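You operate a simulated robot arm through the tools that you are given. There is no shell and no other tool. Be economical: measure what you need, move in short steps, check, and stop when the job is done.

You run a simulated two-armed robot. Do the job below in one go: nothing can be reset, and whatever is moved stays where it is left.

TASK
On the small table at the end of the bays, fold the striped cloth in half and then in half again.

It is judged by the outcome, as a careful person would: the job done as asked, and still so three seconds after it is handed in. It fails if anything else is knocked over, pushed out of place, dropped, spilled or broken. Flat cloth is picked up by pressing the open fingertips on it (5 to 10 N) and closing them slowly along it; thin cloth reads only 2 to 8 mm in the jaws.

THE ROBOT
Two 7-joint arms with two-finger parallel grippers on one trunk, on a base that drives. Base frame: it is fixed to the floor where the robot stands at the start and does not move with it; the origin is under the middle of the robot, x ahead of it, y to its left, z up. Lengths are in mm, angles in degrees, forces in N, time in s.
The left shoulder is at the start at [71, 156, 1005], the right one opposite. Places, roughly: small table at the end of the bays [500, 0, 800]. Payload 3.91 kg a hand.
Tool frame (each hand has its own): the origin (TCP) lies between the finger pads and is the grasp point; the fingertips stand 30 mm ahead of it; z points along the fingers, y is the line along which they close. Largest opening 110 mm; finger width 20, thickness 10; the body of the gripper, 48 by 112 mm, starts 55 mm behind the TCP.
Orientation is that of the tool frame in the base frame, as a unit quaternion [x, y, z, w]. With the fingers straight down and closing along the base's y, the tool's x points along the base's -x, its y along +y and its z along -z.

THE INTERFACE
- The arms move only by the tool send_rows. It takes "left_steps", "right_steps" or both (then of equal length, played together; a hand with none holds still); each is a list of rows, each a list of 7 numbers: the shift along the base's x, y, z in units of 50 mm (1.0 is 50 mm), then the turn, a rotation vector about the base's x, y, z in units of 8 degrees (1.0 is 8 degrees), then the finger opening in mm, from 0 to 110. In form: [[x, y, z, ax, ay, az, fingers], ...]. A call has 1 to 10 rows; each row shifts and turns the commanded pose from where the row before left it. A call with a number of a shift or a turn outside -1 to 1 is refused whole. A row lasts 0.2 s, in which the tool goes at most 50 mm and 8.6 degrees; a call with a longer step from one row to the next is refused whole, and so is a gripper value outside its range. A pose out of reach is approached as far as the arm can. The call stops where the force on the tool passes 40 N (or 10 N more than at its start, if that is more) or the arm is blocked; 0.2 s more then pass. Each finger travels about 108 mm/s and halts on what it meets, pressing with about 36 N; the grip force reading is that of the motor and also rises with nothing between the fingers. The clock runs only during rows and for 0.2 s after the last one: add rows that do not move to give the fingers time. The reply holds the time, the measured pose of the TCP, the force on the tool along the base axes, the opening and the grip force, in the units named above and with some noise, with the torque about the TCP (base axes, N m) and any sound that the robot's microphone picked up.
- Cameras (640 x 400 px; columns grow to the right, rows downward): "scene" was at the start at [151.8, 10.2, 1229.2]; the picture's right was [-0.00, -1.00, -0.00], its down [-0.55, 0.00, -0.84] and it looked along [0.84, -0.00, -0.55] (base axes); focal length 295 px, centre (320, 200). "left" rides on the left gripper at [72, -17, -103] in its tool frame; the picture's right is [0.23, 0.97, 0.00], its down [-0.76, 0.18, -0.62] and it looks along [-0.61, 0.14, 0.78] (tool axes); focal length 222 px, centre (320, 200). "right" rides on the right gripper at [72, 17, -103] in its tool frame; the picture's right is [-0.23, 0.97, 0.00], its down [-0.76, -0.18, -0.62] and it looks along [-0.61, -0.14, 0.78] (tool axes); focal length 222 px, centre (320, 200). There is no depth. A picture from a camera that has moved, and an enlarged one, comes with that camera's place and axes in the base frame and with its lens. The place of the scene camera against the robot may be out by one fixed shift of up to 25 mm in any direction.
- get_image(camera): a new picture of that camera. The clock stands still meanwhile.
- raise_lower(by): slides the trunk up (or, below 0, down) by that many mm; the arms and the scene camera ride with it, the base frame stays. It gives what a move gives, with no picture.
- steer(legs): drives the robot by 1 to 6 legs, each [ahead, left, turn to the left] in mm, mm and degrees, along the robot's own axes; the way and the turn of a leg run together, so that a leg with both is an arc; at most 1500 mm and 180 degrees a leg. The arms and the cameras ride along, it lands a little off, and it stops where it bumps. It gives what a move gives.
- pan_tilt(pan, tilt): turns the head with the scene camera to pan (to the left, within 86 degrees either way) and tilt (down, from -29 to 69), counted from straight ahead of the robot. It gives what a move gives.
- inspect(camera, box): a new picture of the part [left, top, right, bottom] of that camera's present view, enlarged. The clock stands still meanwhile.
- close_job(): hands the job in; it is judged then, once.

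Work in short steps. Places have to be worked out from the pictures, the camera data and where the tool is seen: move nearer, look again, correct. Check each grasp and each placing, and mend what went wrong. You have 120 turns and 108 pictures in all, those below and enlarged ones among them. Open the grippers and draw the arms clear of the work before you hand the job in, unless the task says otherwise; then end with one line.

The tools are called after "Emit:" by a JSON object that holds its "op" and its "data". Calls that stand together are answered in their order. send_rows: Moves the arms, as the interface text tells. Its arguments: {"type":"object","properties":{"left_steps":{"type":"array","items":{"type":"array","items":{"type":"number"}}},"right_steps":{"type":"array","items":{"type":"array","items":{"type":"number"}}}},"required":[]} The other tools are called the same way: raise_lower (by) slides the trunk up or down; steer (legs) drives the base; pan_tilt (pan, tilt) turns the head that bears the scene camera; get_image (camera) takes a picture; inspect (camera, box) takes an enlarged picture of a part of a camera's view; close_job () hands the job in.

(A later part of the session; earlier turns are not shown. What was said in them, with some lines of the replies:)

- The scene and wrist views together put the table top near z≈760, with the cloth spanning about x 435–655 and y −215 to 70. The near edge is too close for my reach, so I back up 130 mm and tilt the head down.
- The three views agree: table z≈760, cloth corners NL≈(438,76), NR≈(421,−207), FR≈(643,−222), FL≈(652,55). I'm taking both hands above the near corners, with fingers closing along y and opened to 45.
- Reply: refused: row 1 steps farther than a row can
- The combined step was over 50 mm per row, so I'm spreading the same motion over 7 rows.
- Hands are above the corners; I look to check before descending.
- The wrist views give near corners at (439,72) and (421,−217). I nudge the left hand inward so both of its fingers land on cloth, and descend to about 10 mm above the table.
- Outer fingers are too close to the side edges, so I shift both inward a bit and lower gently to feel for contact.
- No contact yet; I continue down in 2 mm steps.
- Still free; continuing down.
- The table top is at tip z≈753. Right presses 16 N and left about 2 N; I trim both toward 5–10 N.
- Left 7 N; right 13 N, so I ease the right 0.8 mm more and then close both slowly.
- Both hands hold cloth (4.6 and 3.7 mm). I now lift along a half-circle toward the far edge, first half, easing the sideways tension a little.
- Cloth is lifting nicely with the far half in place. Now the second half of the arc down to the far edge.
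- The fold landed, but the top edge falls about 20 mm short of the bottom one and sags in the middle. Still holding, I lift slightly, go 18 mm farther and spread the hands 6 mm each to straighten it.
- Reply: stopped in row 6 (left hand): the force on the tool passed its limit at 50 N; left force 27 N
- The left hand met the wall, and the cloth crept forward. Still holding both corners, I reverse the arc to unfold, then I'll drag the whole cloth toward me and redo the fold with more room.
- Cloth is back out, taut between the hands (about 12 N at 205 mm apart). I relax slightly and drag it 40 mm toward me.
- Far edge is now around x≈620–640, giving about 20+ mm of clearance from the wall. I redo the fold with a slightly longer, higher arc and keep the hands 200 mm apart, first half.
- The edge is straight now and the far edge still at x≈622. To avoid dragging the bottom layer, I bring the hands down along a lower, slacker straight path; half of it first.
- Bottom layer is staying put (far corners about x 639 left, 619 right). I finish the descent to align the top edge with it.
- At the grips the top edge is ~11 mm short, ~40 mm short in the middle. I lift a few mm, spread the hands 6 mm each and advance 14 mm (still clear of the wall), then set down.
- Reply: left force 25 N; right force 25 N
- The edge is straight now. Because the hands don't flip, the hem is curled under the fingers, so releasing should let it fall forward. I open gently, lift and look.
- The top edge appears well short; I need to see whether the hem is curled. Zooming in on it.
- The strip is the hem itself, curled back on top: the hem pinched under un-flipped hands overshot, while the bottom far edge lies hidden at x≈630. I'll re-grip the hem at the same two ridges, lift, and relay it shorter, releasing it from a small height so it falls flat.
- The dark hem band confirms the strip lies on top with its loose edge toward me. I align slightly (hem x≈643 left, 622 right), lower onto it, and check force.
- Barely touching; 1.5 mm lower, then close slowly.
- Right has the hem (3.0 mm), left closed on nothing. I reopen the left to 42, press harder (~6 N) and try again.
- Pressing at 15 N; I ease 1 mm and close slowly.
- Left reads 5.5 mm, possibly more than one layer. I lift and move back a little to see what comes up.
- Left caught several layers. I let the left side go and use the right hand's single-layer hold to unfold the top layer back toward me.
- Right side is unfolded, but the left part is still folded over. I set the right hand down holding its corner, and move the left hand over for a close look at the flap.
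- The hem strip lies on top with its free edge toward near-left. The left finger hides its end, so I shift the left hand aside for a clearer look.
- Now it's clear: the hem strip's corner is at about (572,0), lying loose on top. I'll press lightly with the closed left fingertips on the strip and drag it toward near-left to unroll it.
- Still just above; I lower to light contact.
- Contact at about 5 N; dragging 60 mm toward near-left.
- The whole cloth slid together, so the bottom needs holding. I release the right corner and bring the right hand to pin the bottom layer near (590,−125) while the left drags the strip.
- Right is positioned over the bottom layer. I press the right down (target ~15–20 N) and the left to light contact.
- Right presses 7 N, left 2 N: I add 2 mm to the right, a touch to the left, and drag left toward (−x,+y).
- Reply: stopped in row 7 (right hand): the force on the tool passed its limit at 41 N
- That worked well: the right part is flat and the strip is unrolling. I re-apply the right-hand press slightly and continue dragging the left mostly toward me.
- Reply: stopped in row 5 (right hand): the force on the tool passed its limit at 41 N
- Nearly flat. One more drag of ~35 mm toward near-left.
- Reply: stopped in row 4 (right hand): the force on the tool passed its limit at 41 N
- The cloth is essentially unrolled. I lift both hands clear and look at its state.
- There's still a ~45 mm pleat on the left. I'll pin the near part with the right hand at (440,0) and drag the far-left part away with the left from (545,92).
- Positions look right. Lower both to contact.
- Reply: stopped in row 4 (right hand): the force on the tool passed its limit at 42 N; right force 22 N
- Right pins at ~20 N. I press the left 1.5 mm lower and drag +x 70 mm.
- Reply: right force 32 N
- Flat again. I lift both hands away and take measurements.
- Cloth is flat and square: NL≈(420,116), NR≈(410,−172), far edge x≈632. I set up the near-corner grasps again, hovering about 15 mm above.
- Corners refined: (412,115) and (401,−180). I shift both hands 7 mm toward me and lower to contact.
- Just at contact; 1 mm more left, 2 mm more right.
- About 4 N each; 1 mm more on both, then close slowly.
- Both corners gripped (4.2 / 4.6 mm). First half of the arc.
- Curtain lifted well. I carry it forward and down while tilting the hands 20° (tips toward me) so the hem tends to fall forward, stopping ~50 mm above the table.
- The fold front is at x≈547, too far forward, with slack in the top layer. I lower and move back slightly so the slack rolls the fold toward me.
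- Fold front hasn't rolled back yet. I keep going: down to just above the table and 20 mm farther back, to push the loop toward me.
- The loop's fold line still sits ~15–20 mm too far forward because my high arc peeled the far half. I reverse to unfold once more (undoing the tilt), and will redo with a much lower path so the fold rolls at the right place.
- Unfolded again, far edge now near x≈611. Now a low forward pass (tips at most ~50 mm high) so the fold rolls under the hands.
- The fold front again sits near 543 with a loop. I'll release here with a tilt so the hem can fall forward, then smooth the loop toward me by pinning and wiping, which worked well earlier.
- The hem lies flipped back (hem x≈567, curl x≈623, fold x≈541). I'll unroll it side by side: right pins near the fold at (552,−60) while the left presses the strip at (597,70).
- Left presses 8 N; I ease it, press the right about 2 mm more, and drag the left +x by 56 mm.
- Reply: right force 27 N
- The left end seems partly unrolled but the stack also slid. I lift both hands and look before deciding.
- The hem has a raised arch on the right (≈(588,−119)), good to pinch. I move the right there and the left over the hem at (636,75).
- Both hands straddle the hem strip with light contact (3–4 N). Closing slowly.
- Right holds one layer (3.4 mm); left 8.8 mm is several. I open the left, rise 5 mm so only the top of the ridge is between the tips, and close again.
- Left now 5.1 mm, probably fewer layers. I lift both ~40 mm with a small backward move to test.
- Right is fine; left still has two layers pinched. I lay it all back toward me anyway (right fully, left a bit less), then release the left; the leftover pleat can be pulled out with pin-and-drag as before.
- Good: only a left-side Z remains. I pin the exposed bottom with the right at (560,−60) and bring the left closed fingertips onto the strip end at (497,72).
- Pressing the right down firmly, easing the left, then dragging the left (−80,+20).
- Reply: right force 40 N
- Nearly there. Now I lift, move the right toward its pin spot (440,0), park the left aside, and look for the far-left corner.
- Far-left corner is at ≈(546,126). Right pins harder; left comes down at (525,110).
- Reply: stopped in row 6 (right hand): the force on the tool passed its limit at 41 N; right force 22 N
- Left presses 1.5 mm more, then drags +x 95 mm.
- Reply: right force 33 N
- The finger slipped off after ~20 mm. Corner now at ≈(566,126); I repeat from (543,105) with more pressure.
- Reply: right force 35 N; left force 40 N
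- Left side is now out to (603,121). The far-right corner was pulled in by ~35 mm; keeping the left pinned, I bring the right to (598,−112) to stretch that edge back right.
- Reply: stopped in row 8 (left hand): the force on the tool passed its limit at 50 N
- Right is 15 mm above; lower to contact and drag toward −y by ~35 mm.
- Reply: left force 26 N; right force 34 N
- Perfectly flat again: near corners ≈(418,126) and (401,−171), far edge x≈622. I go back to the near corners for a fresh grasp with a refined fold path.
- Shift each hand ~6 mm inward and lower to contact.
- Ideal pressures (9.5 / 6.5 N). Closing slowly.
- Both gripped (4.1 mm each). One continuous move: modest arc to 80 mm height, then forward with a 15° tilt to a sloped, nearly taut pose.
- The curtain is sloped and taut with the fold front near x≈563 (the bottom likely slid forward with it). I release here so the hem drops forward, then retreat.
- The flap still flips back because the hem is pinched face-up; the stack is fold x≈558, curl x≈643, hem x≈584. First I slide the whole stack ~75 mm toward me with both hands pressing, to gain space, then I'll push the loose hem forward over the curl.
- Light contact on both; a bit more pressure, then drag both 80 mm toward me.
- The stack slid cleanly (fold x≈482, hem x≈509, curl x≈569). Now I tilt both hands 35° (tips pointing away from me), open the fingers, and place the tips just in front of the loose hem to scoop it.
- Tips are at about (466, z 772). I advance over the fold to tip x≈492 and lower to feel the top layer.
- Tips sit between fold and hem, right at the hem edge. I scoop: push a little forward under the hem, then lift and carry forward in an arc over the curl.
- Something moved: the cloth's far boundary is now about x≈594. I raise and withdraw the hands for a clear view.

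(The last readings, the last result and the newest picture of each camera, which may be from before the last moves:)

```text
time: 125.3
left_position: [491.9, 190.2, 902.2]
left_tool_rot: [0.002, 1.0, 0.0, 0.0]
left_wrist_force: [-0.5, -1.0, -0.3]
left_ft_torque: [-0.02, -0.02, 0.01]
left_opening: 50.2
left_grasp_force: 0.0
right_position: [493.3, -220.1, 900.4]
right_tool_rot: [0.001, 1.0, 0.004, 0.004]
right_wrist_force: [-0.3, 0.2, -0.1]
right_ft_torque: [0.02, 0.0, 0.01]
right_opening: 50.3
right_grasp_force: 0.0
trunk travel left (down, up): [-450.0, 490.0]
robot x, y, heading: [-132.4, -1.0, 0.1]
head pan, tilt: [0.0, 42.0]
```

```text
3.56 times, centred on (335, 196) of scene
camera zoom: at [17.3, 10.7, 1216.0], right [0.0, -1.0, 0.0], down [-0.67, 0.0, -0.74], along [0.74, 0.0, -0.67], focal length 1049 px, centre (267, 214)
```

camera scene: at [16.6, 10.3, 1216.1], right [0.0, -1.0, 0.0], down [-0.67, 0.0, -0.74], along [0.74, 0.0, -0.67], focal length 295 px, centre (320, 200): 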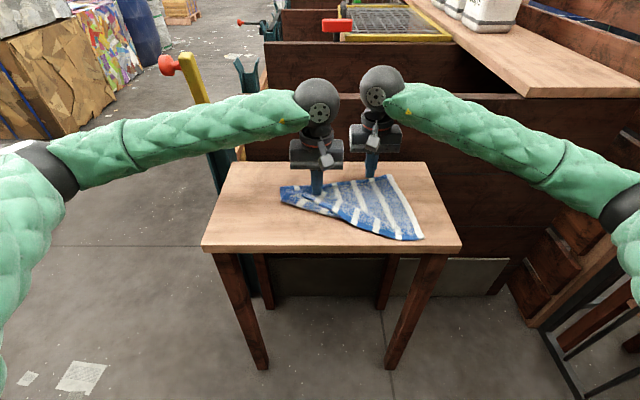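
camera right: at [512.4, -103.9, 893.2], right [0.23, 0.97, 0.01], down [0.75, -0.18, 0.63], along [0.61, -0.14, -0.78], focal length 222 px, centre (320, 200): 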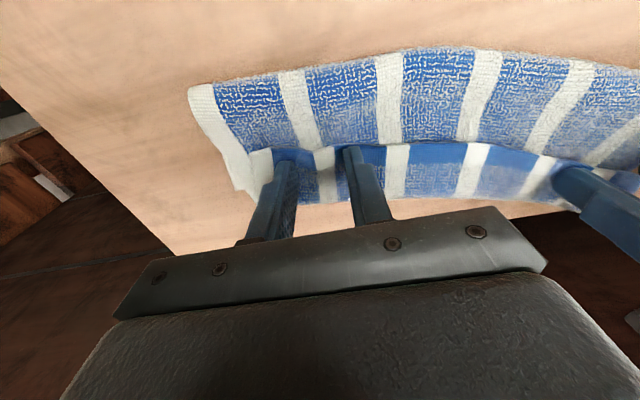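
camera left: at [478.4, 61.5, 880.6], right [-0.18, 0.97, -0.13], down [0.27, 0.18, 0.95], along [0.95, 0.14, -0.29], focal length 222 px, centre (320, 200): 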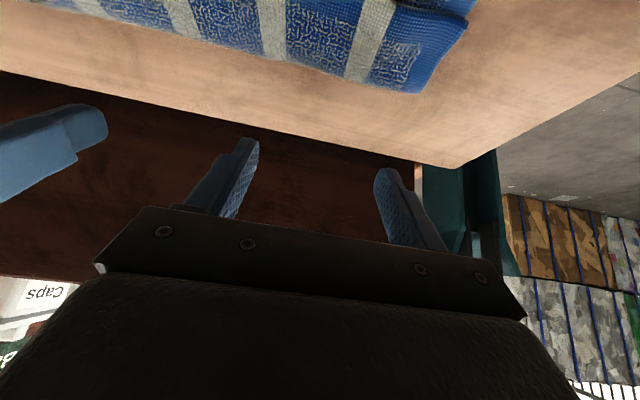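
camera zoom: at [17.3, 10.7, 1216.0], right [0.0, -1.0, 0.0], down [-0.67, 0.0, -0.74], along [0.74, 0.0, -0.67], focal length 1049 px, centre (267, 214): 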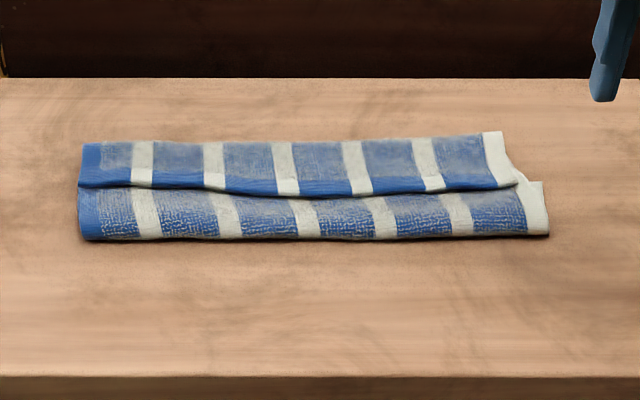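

The stack is compact and stable (≈90 × 290 mm, half-size, with the hem lying on top). I'll go on to the second fold: right end over to the left with the left hand turned so it can tilt over sideways. First, move the right hand away and bring the left over the right end while yawing 90°.

Emit:
{"op": "send_rows", "data": {"left_steps": [[0.1, -0.1, 0.4, 0, 0, 0.94, 50], [0.1, -0.5, 0, 0, 0, 0.94, 50], [0.12, -0.72, 0, 0, 0, 0.94, 50], [0.12, -0.76, 0, 0, 0, 0.94, 60], [0.12, -0.76, 0, 0, 0, 0.94, 60], [0.12, -0.76, 0, 0, 0, 0.94, 60], [0.12, -0.76, 0, 0, 0, 0.94, 60], [0.12, -0.76, -0.3, 0, 0, 0.94, 60], [0.14, -0.76, -0.4, 0, 0, 0.94, 60], [0.14, -0.72, -0.5, 0, 0, 0.94, 60]], "right_steps": [[-0.3, -0.8, 0.2, 0, 0, 0, 50], [-0.3, -0.8, 0.2, 0, 0, 0, 50], [-0.2, -0.8, 0.2, 0, 0, 0, 50], [0, -0.8, 0, 0, 0, 0, 50], [0, -0.8, 0, 0, 0, 0, 50], [0, 0, 0, 0, 0, 0, 50], [0, 0, 0, 0, 0, 0, 50], [0, 0, 0, 0, 0, 0, 50], [0, 0, 0, 0, 0, 0, 50], [0, 0, 0, 0, 0, 0, 50]]}}

```text
time: 127.5
left_position: [554.4, -138.7, 862.4]
left_tool_rot: [-0.61, 0.792, -0.001, 0.001]
left_wrist_force: [-0.6, 0.4, -1.1]
left_ft_torque: [0.02, 0.0, 0.02]
left_opening: 60.1
left_grasp_force: 0.1
right_position: [453.4, -419.9, 931.1]
right_tool_rot: [0.001, 1.0, 0.004, 0.005]
right_wrist_force: [-0.5, 0.4, -0.8]
right_ft_torque: [-0.01, -0.01, 0.01]
right_opening: 50.0
right_grasp_force: 0.0
trunk travel left (down, up): [-450.0, 490.0]
robot x, y, heading: [-130.2, -1.6, 0.1]
head pan, tilt: [0.0, 42.0]
```

Yaw went fine. I finish the turn and descend near the right end (552,−152).

Emit:
{"op": "send_rows", "data": {"left_steps": [[0, -0.13, 0, 0, 0, 0.94, 60], [0, -0.13, -0.4, 0, 0, 0.9, 60], [0, 0, -0.7, 0, 0, 0, 60], [0, 0, -0.2, 0, 0, 0, 60], [0, 0, -0.1, 0, 0, 0, 60], [0, 0, -0.06, 0, 0, 0, 60], [0, 0, -0.04, 0, 0, 0, 60], [0, 0, 0, 0, 0, 0, 60]]}}

Emit:
{"op": "inspect", "data": {"camera": "scene", "box": [245, 120, 445, 245]}}

```text
time: 129.3
left_position: [552.8, -150.9, 787.2]
left_tool_rot: [-0.706, 0.708, -0.001, 0.0]
left_wrist_force: [0.9, 1.1, 4.4]
left_ft_torque: [0.03, -0.01, 0.06]
left_opening: 59.8
left_grasp_force: 0.1
right_position: [452.8, -419.5, 930.5]
right_tool_rot: [0.001, 1.0, 0.004, 0.005]
right_wrist_force: [0.3, -0.2, -0.9]
right_ft_torque: [-0.04, 0.04, 0.03]
right_opening: 50.1
right_grasp_force: 0.0
trunk travel left (down, up): [-450.0, 490.0]
robot x, y, heading: [-128.9, -2.2, -0.1]
head pan, tilt: [0.0, 42.0]
```

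```text
3.20 times, centred on (345, 182) of scene
camera zoom: at [16.8, 10.5, 1216.1], right [0.0, -1.0, 0.0], down [-0.67, 0.0, -0.74], along [0.74, 0.0, -0.67], focal length 944 px, centre (240, 256)
```

zoom: 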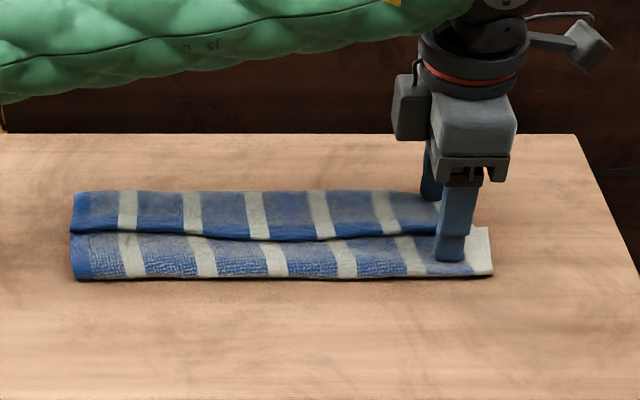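

Fingers straddle the stack near its right end. I press harder to ~13 N so all layers gather, then close slowly.

Emit:
{"op": "send_rows", "data": {"left_steps": [[0, 0, -0.05, 0, 0, 0, 60], [0, 0, -0.01, 0, 0, 0, 60], [0, 0, 0, 0, 0, 0, 54], [0, 0, 0, 0, 0, 0, 48], [0, 0, 0, 0, 0, 0, 42], [0, 0, 0, 0, 0, 0, 36], [0, 0, 0, 0, 0, 0, 30], [0, 0, 0, 0, 0, 0, 24], [0, 0, 0, 0, 0, 0, 18], [0, 0, 0, 0, 0, 0, 12]]}}

```text
time: 131.5
left_position: [552.4, -152.1, 785.8]
left_tool_rot: [-0.706, 0.709, -0.001, 0.0]
left_wrist_force: [1.8, -0.2, 16.2]
left_ft_torque: [-0.03, -0.02, -0.01]
left_opening: 11.9
left_grasp_force: 19.9
right_position: [452.0, -419.4, 931.6]
right_tool_rot: [0.001, 1.0, 0.004, 0.006]
right_wrist_force: [-0.1, -0.4, -0.4]
right_ft_torque: [-0.01, 0.0, 0.0]
right_opening: 50.1
right_grasp_force: 0.0
trunk travel left (down, up): [-450.0, 490.0]
robot x, y, heading: [-130.1, 2.9, -0.1]
head pan, tilt: [0.0, 42.0]
```

Gathering well. Close fully, then lift 50 mm as a test.

Emit:
{"op": "send_rows", "data": {"left_steps": [[0, 0, 0, 0, 0, 0, 5], [0, 0, 0, 0, 0, 0, 0], [0, 0, 0, 0, 0, 0, 0], [0, 0, 0.3, 0, 0, 0, 0], [0, 0.1, 0.4, 0, 0, 0, 0], [0, 0.2, 0.4, 0, 0, 0, 0]]}}

Emit:
{"op": "inspect", "data": {"camera": "scene", "box": [245, 120, 445, 245]}}

```text
time: 132.9
left_position: [551.7, -136.9, 838.2]
left_tool_rot: [-0.705, 0.709, 0.0, 0.0]
left_wrist_force: [-0.4, 0.1, -0.5]
left_ft_torque: [-0.05, 0.06, -0.01]
left_opening: 9.1
left_grasp_force: 35.9
right_position: [452.8, -420.8, 931.1]
right_tool_rot: [0.002, 1.0, 0.003, 0.005]
right_wrist_force: [0.1, 0.2, 0.2]
right_ft_torque: [-0.03, -0.02, 0.02]
right_opening: 50.4
right_grasp_force: 0.0
trunk travel left (down, up): [-450.0, 490.0]
robot x, y, heading: [-129.6, 0.6, 0.1]
head pan, tilt: [0.0, 42.0]
```

```text
3.20 times, centred on (345, 182) of scene
camera zoom: at [16.6, 10.6, 1216.0], right [0.0, -1.0, 0.0], down [-0.67, 0.0, -0.74], along [0.74, 0.0, -0.67], focal length 944 px, centre (240, 256)
```

zoom: 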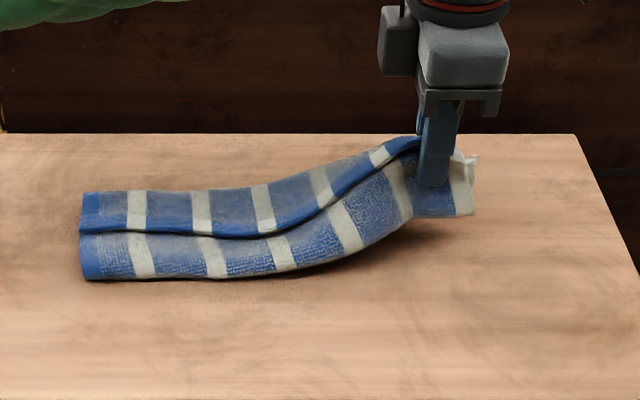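

All layers came up together (9.1 mm). Now the arc over to the left, tilting the hand sideways so the end flips over.

Emit:
{"op": "send_rows", "data": {"left_steps": [[0, 0.35, 0.4, -0.8, 0, 0, 0], [0, 0.45, 0.4, -0.8, 0, 0, 0], [0, 0.55, 0.3, -0.8, 0, 0, 0], [0, 0.65, 0.2, -0.8, 0, 0, 0], [0, 0.7, 0.05, -0.8, 0, 0, 0], [0, 0.7, -0.1, -0.8, 0, 0, 0], [0, 0.65, -0.3, -0.8, 0, 0, 0], [0, 0.55, -0.45, -0.8, 0, 0, 0], [0, 0.45, -0.5, -0.8, 0, 0, 0], [0, 0.3, -0.5, -0.8, 0, 0, 0]]}}

Emit:
{"op": "get_image", "data": {"camera": "scene"}}

```text
time: 135.1
left_position: [552.7, 129.8, 816.4]
left_tool_rot: [-0.598, 0.601, -0.376, -0.374]
left_wrist_force: [0.1, -0.7, -0.2]
left_ft_torque: [0.03, 0.03, 0.04]
left_opening: 9.1
left_grasp_force: 36.3
right_position: [452.6, -420.2, 931.5]
right_tool_rot: [0.001, 1.0, 0.004, 0.005]
right_wrist_force: [0.2, -0.7, 0.2]
right_ft_torque: [0.04, -0.02, 0.0]
right_opening: 49.8
right_grasp_force: 0.0
trunk travel left (down, up): [-450.0, 490.0]
robot x, y, heading: [-131.4, 1.2, -0.1]
head pan, tilt: [0.0, 42.0]
```

```text
4 pictures are left
camera scene: at [17.1, 11.0, 1216.1], right [0.0, -1.0, 0.0], down [-0.67, 0.0, -0.74], along [0.74, 0.0, -0.67], focal length 295 px, centre (320, 200)
```

scene: 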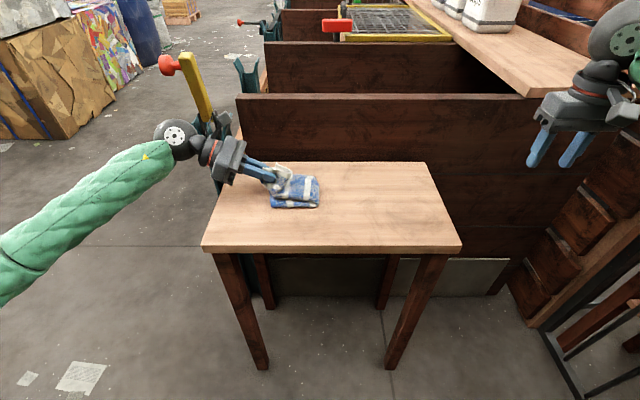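

Excellent: the tilt worked and the stack is folded over, top end near y≈103, fold near y≈5. I lower the tips ~33 mm, release, and withdraw along the finger axis.

Emit:
{"op": "send_rows", "data": {"left_steps": [[0, 0, -0.25, 0, 0, 0, 0], [0, 0, -0.22, 0, 0, 0, 0], [0, 0, -0.18, 0, 0, 0, 0], [0, 0, 0, 0, 0, 0, 8], [0, 0, 0, 0, 0, 0, 20], [0, 0, 0, 0, 0, 0, 32], [0, 0.3, 0.15, 0, 0, 0, 32], [0, 0.6, 0.3, 0, 0, 0, 32], [0, 0.6, 0.4, 0, 0, 0, 32], [0, 0.4, 0.8, 0, 0, 0, 32]]}}

Emit:
{"op": "inspect", "data": {"camera": "scene", "box": [230, 145, 360, 226]}}

```text
time: 137.3
left_position: [551.3, 224.8, 865.1]
left_tool_rot: [-0.599, 0.601, -0.375, -0.373]
left_wrist_force: [-1.1, -0.8, -0.3]
left_ft_torque: [0.01, 0.01, 0.01]
left_opening: 32.2
left_grasp_force: 0.0
right_position: [452.4, -420.1, 932.5]
right_tool_rot: [0.002, 1.0, 0.003, 0.005]
right_wrist_force: [-0.1, -0.1, 0.1]
right_ft_torque: [0.01, -0.02, -0.02]
right_opening: 49.9
right_grasp_force: 0.1
trunk travel left (down, up): [-450.0, 490.0]
robot x, y, heading: [-126.7, 1.6, -0.1]
head pan, tilt: [0.0, 42.0]
```

```text
4.92 times, centred on (295, 186) of scene
camera zoom: at [16.5, 10.3, 1215.9], right [0.0, -1.0, 0.0], down [-0.67, 0.0, -0.74], along [0.74, 0.0, -0.67], focal length 1453 px, centre (443, 271)
```

zoom: 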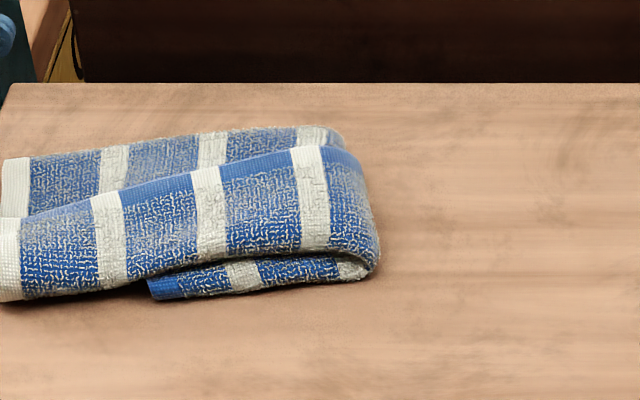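

The second fold is clean, but the top overshoots the bottom to the left (top end y≈220, bottom end y≈137, fold y≈37). With the tilted open fingers I'll push the top's end edge to the right. First, position just left of it at table level.

Emit:
{"op": "send_rows", "data": {"left_steps": [[0, 0.55, 0.1, 0, 0, 0, 60], [0, 0.55, 0, 0, 0, 0, 60], [0, 0, -0.8, 0, 0, 0, 60], [0, 0, -0.8, 0, 0, 0, 60], [0, 0, -0.2, 0, 0, 0, 60]]}}

Emit:
{"op": "inspect", "data": {"camera": "scene", "box": [190, 130, 350, 230]}}

```text
time: 138.5
left_position: [551.1, 280.7, 780.9]
left_tool_rot: [-0.599, 0.6, -0.376, -0.373]
left_wrist_force: [0.6, -0.1, -0.1]
left_ft_torque: [0.01, 0.04, 0.02]
left_opening: 59.7
left_grasp_force: 0.1
right_position: [453.1, -419.6, 931.0]
right_tool_rot: [0.001, 1.0, 0.004, 0.005]
right_wrist_force: [-0.8, 1.0, -0.3]
right_ft_torque: [-0.03, -0.01, 0.0]
right_opening: 50.2
right_grasp_force: 0.0
trunk travel left (down, up): [-450.0, 490.0]
robot x, y, heading: [-128.0, -0.7, 0.1]
head pan, tilt: [0.0, 42.0]
```

```text
4.00 times, centred on (270, 180) of scene
camera zoom: at [16.9, 10.7, 1216.0], right [0.0, -1.0, 0.0], down [-0.67, 0.0, -0.74], along [0.74, 0.0, -0.67], focal length 1180 px, centre (520, 280)
```

zoom: 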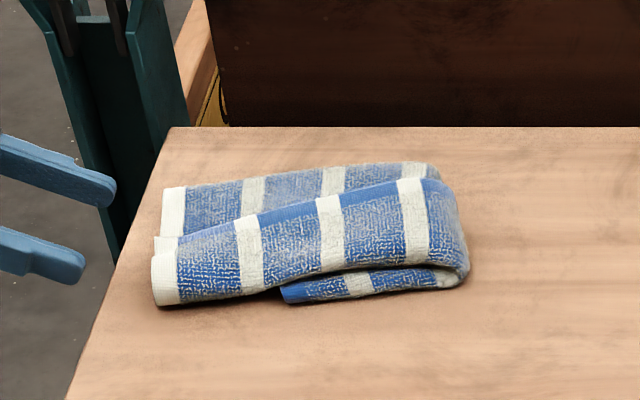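

Tips are ~30–40 mm left of the end. I lower 4 mm and push it right about 100 mm, slowly.

Emit:
{"op": "send_rows", "data": {"left_steps": [[0, -0.2, -0.08, 0, 0, 0, 60], [0, -0.22, 0, 0, 0, 0, 60], [0, -0.22, 0, 0, 0, 0, 60], [0, -0.22, 0, 0, 0, 0, 60], [0, -0.22, 0, 0, 0, 0, 60], [0, -0.22, 0, 0, 0, 0, 60], [0, -0.22, 0, 0, 0, 0, 60], [0, -0.22, 0, 0, 0, 0, 60], [0, -0.2, 0, 0, 0, 0, 60], [0, 0, 0, 0, 0, 0, 60]]}}

Emit:
{"op": "inspect", "data": {"camera": "scene", "box": [210, 130, 370, 230]}}

```text
time: 140.7
left_position: [551.2, 184.1, 777.1]
left_tool_rot: [-0.599, 0.6, -0.377, -0.373]
left_wrist_force: [-0.7, 0.5, 0.0]
left_ft_torque: [0.02, -0.01, 0.0]
left_opening: 60.1
left_grasp_force: 0.1
right_position: [452.2, -419.4, 932.5]
right_tool_rot: [0.002, 1.0, 0.003, 0.005]
right_wrist_force: [-0.3, -0.2, -0.1]
right_ft_torque: [0.0, 0.01, -0.03]
right_opening: 50.1
right_grasp_force: 0.0
trunk travel left (down, up): [-450.0, 490.0]
robot x, y, heading: [-128.9, -3.3, -0.1]
head pan, tilt: [0.0, 42.0]
```

```text
4.00 times, centred on (290, 180) of scene
camera zoom: at [16.8, 10.7, 1216.0], right [0.0, -1.0, 0.0], down [-0.67, 0.0, -0.74], along [0.74, 0.0, -0.67], focal length 1180 px, centre (440, 280)
```

zoom: 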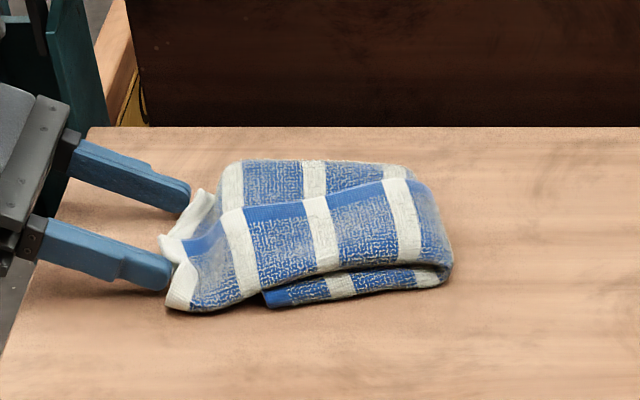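

The fold is now at y≈0 and the overshoot is much smaller. I withdraw the left hand straight back and up, clear of the work.

Emit:
{"op": "send_rows", "data": {"left_steps": [[0, 0.2, 0.02, 0, 0, 0, 60], [0, 0.5, 0.2, 0, 0, 0, 60], [0, 0.6, 0.4, 0, 0, 0, 60], [0, 0.4, 0.8, 0, 0, 0, 60], [0, 0.1, 0.9, 0, 0, 0, 60]]}}

Emit:
{"op": "inspect", "data": {"camera": "scene", "box": [230, 140, 350, 215]}}

```text
time: 141.9
left_position: [553.5, 274.3, 891.4]
left_tool_rot: [-0.598, 0.601, -0.375, -0.375]
left_wrist_force: [-0.8, -0.7, 0.5]
left_ft_torque: [0.02, 0.0, -0.02]
left_opening: 59.8
left_grasp_force: 0.1
right_position: [452.6, -419.9, 932.3]
right_tool_rot: [0.001, 1.0, 0.004, 0.005]
right_wrist_force: [0.2, -0.3, -0.4]
right_ft_torque: [0.02, 0.01, 0.0]
right_opening: 50.1
right_grasp_force: 0.0
trunk travel left (down, up): [-450.0, 490.0]
robot x, y, heading: [-129.6, -1.7, -0.2]
head pan, tilt: [0.0, 42.0]
```

```text
5.33 times, centred on (290, 178) of scene
camera zoom: at [16.6, 10.4, 1215.9], right [0.0, -1.0, 0.0], down [-0.67, 0.0, -0.74], along [0.74, 0.0, -0.67], focal length 1574 px, centre (480, 320)
```

zoom: 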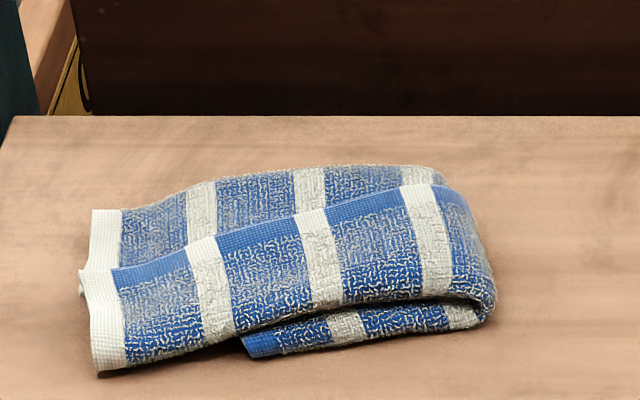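

Result so far is compact, but the top overhangs the bottom by ~65 mm on the left. No pictures remain, but positions are known; I'll regrip the overhanging end (only table beneath it), bring it right, and smooth the loop. First, bring the left hand upright over (543,158).

Emit:
{"op": "send_rows", "data": {"left_steps": [[-0.02, -0.26, 0, 0.9, 0, 0, 70], [-0.02, -0.26, 0, 0.9, 0, 0, 70], [-0.02, -0.26, 0, 0.9, 0, 0, 70], [-0.02, -0.26, 0, 0.9, 0, 0, 70], [-0.02, -0.26, 0, 0.9, 0, 0, 70], [-0.02, -0.26, 0, 0.9, 0, 0, 70], [-0.02, -0.26, 0, 0.9, 0, 0, 70], [-0.02, -0.26, 0, 0.9, 0, 0, 70], [-0.04, -0.24, 0, 0.8, 0, 0, 70]]}}

```text
time: 143.9
left_position: [542.8, 158.2, 892.0]
left_tool_rot: [-0.706, 0.708, 0.001, 0.002]
left_wrist_force: [0.0, -0.6, -0.1]
left_ft_torque: [0.03, 0.01, 0.01]
left_opening: 70.1
left_grasp_force: 0.1
right_position: [452.4, -419.8, 932.3]
right_tool_rot: [0.001, 1.0, 0.003, 0.005]
right_wrist_force: [-0.2, 0.4, 0.0]
right_ft_torque: [0.02, 0.01, -0.02]
right_opening: 50.2
right_grasp_force: 0.0
trunk travel left (down, up): [-450.0, 490.0]
robot x, y, heading: [-129.1, -0.7, 0.0]
head pan, tilt: [0.0, 42.0]
```

Upright at the right spot. Descend until contact.

Emit:
{"op": "send_rows", "data": {"left_steps": [[0, 0, -0.8, 0, 0, 0, 70], [0, 0, -0.8, 0, 0, 0, 70], [0, 0, -0.3, 0, 0, 0, 70], [0, 0, -0.1, 0, 0, 0, 70], [0, 0, -0.06, 0, 0, 0, 70], [0, 0, -0.04, 0, 0, 0, 70], [0, 0, 0, 0, 0, 0, 70]]}}

```text
time: 145.5
left_position: [543.4, 158.6, 787.3]
left_tool_rot: [-0.706, 0.708, 0.0, 0.001]
left_wrist_force: [1.7, 0.7, 4.8]
left_ft_torque: [-0.01, -0.02, -0.01]
left_opening: 70.3
left_grasp_force: 0.2
right_position: [452.7, -419.9, 931.3]
right_tool_rot: [0.001, 1.0, 0.002, 0.005]
right_wrist_force: [0.4, -0.4, -0.1]
right_ft_torque: [-0.02, 0.01, -0.02]
right_opening: 49.9
right_grasp_force: 0.0
trunk travel left (down, up): [-450.0, 490.0]
robot x, y, heading: [-130.6, 1.0, 0.0]
head pan, tilt: [0.0, 42.0]
```

Same contact height as before (787). Press 3 mm more and close slowly.

Emit:
{"op": "send_rows", "data": {"left_steps": [[0, 0, -0.06, 0, 0, 0, 70], [0, 0, 0, 0, 0, 0, 63], [0, 0, 0, 0, 0, 0, 56], [0, 0, 0, 0, 0, 0, 49], [0, 0, 0, 0, 0, 0, 42], [0, 0, 0, 0, 0, 0, 35], [0, 0, 0, 0, 0, 0, 28], [0, 0, 0, 0, 0, 0, 21], [0, 0, 0, 0, 0, 0, 14], [0, 0, 0, 0, 0, 0, 5]]}}

```text
time: 147.7
left_position: [541.4, 159.3, 786.7]
left_tool_rot: [-0.705, 0.709, 0.0, 0.001]
left_wrist_force: [-0.1, -0.3, 22.5]
left_ft_torque: [0.0, -0.02, 0.02]
left_opening: 9.0
left_grasp_force: 36.3
right_position: [452.0, -420.4, 932.2]
right_tool_rot: [0.001, 1.0, 0.003, 0.006]
right_wrist_force: [-0.1, -0.6, 0.0]
right_ft_torque: [-0.01, 0.04, 0.01]
right_opening: 50.3
right_grasp_force: 0.0
trunk travel left (down, up): [-450.0, 490.0]
robot x, y, heading: [-128.6, 0.3, 0.0]
head pan, tilt: [0.0, 42.0]
```

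Full-thickness grip (9.0 mm), and this time from the outer face, so no flip is needed. I lift the end up and right so the fold rolls right, then I'll lay it back with its end over the bottom's end.

Emit:
{"op": "send_rows", "data": {"left_steps": [[0, -0.1, 0.5, 0, 0, 0, 0], [0, -0.4, 0.6, 0, 0, 0, 0], [0, -0.65, 0.45, 0, 0, 0, 0], [0, -0.75, 0.3, 0, 0, 0, 0], [0, -0.8, 0.15, 0, 0, 0, 0], [0, -0.8, 0, 0, 0, 0, 0], [0, 0, 0, 0, 0, 0, 0]]}}

```text
time: 149.3
left_position: [541.6, -16.5, 886.1]
left_tool_rot: [-0.706, 0.708, 0.001, 0.0]
left_wrist_force: [-1.2, 0.2, -0.1]
left_ft_torque: [0.04, -0.05, -0.05]
left_opening: 8.7
left_grasp_force: 36.0
right_position: [453.0, -419.7, 930.9]
right_tool_rot: [0.001, 1.0, 0.004, 0.005]
right_wrist_force: [-0.1, 0.6, -0.8]
right_ft_torque: [-0.01, 0.03, -0.01]
right_opening: 50.1
right_grasp_force: 0.1
trunk travel left (down, up): [-450.0, 490.0]
robot x, y, heading: [-128.3, -0.7, 0.1]
head pan, tilt: [0.0, 42.0]
```

Holding well. Lay it back to the left, pinch point to y≈91.

Emit:
{"op": "send_rows", "data": {"left_steps": [[0.02, 0.4, -0.05, 0, 0, 0, 0], [0.04, 0.45, -0.2, 0, 0, 0, 0], [0.04, 0.45, -0.35, 0, 0, 0, 0], [0.04, 0.4, -0.45, 0, 0, 0, 0], [0.02, 0.3, -0.47, 0, 0, 0, 0], [0, 0.15, -0.3, 0, 0, 0, 0], [0, 0, 0, 0, 0, 0, 0]]}}

```text
time: 150.9
left_position: [550.7, 90.5, 793.8]
left_tool_rot: [-0.705, 0.709, 0.0, 0.0]
left_wrist_force: [1.5, -3.3, 14.5]
left_ft_torque: [-0.21, -0.06, 0.03]
left_opening: 9.2
left_grasp_force: 35.9
right_position: [452.1, -419.7, 932.7]
right_tool_rot: [0.002, 1.0, 0.003, 0.006]
right_wrist_force: [0.4, -0.2, -0.7]
right_ft_torque: [0.01, -0.01, 0.0]
right_opening: 50.2
right_grasp_force: 0.1
trunk travel left (down, up): [-450.0, 490.0]
robot x, y, heading: [-129.0, 0.5, -0.3]
head pan, tilt: [0.0, 42.0]
```

The end is down on the stack (14 N contact). Holding it, I bring the right hand over the fold side at (550,−15) to press the loop flat.

Emit:
{"op": "send_rows", "data": {"right_steps": [[0.22, 0.9, 0, 0, 0, 0, 0], [0.22, 0.9, 0, 0, 0, 0, 0], [0.22, 0.9, 0, 0, 0, 0, 0], [0.22, 0.9, 0, 0, 0, 0, 0], [0.22, 0.9, 0, 0, 0, 0, 0], [0.22, 0.9, 0, 0, 0, 0, 0], [0.22, 0.9, -0.2, 0, 0, 0, 0], [0.22, 0.9, -0.3, 0, 0, 0, 0], [0.2, 0.85, -0.4, 0, 0, 0, 0], [0, 0, -0.6, 0, 0, 0, 0]]}}

```text
time: 153.1
left_position: [551.4, 92.0, 790.2]
left_tool_rot: [0.708, -0.706, -0.001, 0.0]
left_wrist_force: [0.0, -4.8, 13.2]
left_ft_torque: [0.44, 0.74, 0.25]
left_opening: 8.9
left_grasp_force: 36.0
right_position: [554.7, -18.0, 866.7]
right_tool_rot: [0.001, 1.0, 0.006, 0.01]
right_wrist_force: [-1.9, -4.1, 18.0]
right_ft_torque: [0.78, -0.46, -0.07]
right_opening: 0.0
right_grasp_force: 36.0
trunk travel left (down, up): [-450.0, 490.0]
robot x, y, heading: [-131.6, 1.7, 0.0]
head pan, tilt: [0.0, 42.0]
stopped in row 10 (right hand): the force on the tool passed its limit at 58 N (the readings are from after the stop); the commanded pose is now the measured one
```

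The right hand touched the left hand's camera housing; I back the right off up and away at once.

Emit:
{"op": "send_rows", "data": {"right_steps": [[0, -0.5, 0.4, 0, 0, 0, 0], [0, -0.7, 0.5, 0, 0, 0, 0], [0, -0.7, 0, 0, 0, 0, 0]]}}

```text
time: 153.9
left_position: [551.1, 91.8, 792.1]
left_tool_rot: [0.708, -0.706, -0.002, -0.002]
left_wrist_force: [0.6, -6.8, 32.7]
left_ft_torque: [-0.32, -0.06, -0.03]
left_opening: 8.7
left_grasp_force: 36.2
right_position: [553.6, -114.1, 910.7]
right_tool_rot: [0.001, 1.0, 0.006, 0.01]
right_wrist_force: [-0.1, -0.9, -0.5]
right_ft_torque: [0.01, -0.01, -0.02]
right_opening: 0.0
right_grasp_force: 36.1
trunk travel left (down, up): [-450.0, 490.0]
robot x, y, heading: [-130.5, -1.8, -0.2]
head pan, tilt: [0.0, 42.0]
```

Left is pinning firmly. I release it: open wide, then lift straight up and away to the left.

Emit:
{"op": "send_rows", "data": {"left_steps": [[0, 0, 0.04, 0, 0, 0, 15], [0, 0, 0, 0, 0, 0, 30], [0, 0, 0, 0, 0, 0, 50], [0, 0, 0.3, 0, 0, 0, 60], [0, 0, 0.7, 0, 0, 0, 60], [0, 0, 0.9, 0, 0, 0, 60], [0, 0.8, 0.2, 0, 0, 0, 60], [0, 0.8, 0, 0, 0, 0, 60], [0, 0.8, 0, 0, 0, 0, 60]]}}

```text
time: 155.9
left_position: [552.9, 212.9, 895.7]
left_tool_rot: [-0.707, 0.708, 0.003, 0.0]
left_wrist_force: [-0.2, -0.1, 0.7]
left_ft_torque: [0.0, -0.02, -0.01]
left_opening: 59.9
left_grasp_force: 0.1
right_position: [554.9, -113.6, 910.3]
right_tool_rot: [0.002, 1.0, 0.005, 0.008]
right_wrist_force: [0.7, -0.3, 0.3]
right_ft_torque: [-0.01, 0.02, 0.05]
right_opening: 0.0
right_grasp_force: 36.2
trunk travel left (down, up): [-450.0, 490.0]
robot x, y, heading: [-130.9, 0.5, -0.2]
head pan, tilt: [0.0, 42.0]
```

Left is clear. Now the right hand gently pats the stack flat from above at (550,−5), straight down.

Emit:
{"op": "send_rows", "data": {"right_steps": [[0, 0.75, 0, 0, 0, 0, 60], [0, 0.75, 0, 0, 0, 0, 60], [0, 0.68, 0, 0, 0, 0, 60], [0, 0, -0.8, 0, 0, 0, 60], [0, 0, -0.7, 0, 0, 0, 60], [0, 0, -0.3, 0, 0, 0, 60], [0, 0, -0.2, 0, 0, 0, 60], [0, 0, -0.1, 0, 0, 0, 60], [0, 0, 0, 0, 0, 0, 60]]}}

```text
time: 157.9
left_position: [551.4, 214.6, 894.1]
left_tool_rot: [-0.707, 0.707, 0.003, 0.001]
left_wrist_force: [-0.5, -0.7, -1.0]
left_ft_torque: [-0.02, 0.04, 0.02]
left_opening: 60.1
left_grasp_force: 0.1
right_position: [554.0, -3.7, 803.2]
right_tool_rot: [0.001, 1.0, 0.006, 0.009]
right_wrist_force: [0.2, 0.2, 0.7]
right_ft_torque: [0.04, -0.03, 0.01]
right_opening: 59.9
right_grasp_force: 0.0
trunk travel left (down, up): [-450.0, 490.0]
robot x, y, heading: [-127.3, 0.1, -0.1]
head pan, tilt: [0.0, 42.0]
```

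No contact at 20 mm stack height; continue slowly to ~8 N, then lift straight up.

Emit:
{"op": "send_rows", "data": {"right_steps": [[0, 0, -0.06, 0, 0, 0, 60], [0, 0, -0.06, 0, 0, 0, 60], [0, 0, -0.06, 0, 0, 0, 60], [0, 0, -0.03, 0, 0, 0, 60], [0, 0, 0, 0, 0, 0, 60]]}}

```text
time: 159.1
left_position: [552.0, 213.9, 895.6]
left_tool_rot: [0.707, -0.707, -0.002, -0.001]
left_wrist_force: [-0.4, 0.3, 1.3]
left_ft_torque: [-0.03, 0.02, 0.03]
left_opening: 60.1
left_grasp_force: 0.1
right_position: [553.0, -4.0, 794.1]
right_tool_rot: [0.001, 1.0, 0.005, 0.009]
right_wrist_force: [-0.2, -0.1, 9.2]
right_ft_torque: [0.29, -0.05, 0.04]
right_opening: 60.1
right_grasp_force: 0.7
trunk travel left (down, up): [-450.0, 490.0]
robot x, y, heading: [-127.1, 1.5, -0.1]
head pan, tilt: [0.0, 42.0]
```

The stack is flat there (about 11 mm thick). I lift straight up and draw both arms clear.

Emit:
{"op": "send_rows", "data": {"left_steps": [[0, 0.4, 0.3, 0, 0, 0, 60], [-0.3, 0.4, 0.3, 0, 0, 0, 60], [-0.5, 0.3, 0.3, 0, 0, 0, 60], [0, 0, 0, 0, 0, 0, 60], [0, 0, 0, 0, 0, 0, 60], [0, 0, 0, 0, 0, 0, 60], [0, 0, 0, 0, 0, 0, 60]], "right_steps": [[0, 0, 0.5, 0, 0, 0, 60], [0, 0, 0.8, 0, 0, 0, 60], [0, 0, 0.8, 0, 0, 0, 60], [-0.2, -0.8, 0.2, 0, 0, 0, 60], [-0.2, -0.8, 0, 0, 0, 0, 60], [-0.2, -0.8, 0, 0, 0, 0, 60], [-0.2, -0.8, 0, 0, 0, 0, 60]]}}

```text
time: 160.7
left_position: [512.7, 268.3, 941.6]
left_tool_rot: [0.708, -0.706, -0.002, -0.001]
left_wrist_force: [-0.1, 1.0, 0.3]
left_ft_torque: [0.01, -0.04, 0.01]
left_opening: 59.7
left_grasp_force: 0.0
right_position: [512.9, -162.8, 907.7]
right_tool_rot: [0.001, 1.0, 0.007, 0.008]
right_wrist_force: [-0.6, -0.4, 0.5]
right_ft_torque: [-0.02, 0.0, 0.0]
right_opening: 60.0
right_grasp_force: 0.1
trunk travel left (down, up): [-450.0, 490.0]
robot x, y, heading: [-129.4, 2.9, 0.1]
head pan, tilt: [0.0, 42.0]
```

Both grippers are open and clear of the cloth, so I hand the job in.

Emit:
{"op": "close_job", "data": {}}

```text
The job is handed in.
```

The striped cloth is folded in half and in half again on the small table, but not neatly: the first fold's edges are about 35 mm out and its hem is turned back inside. I couldn't check the final alignment of the second fold because I had no pictures left.
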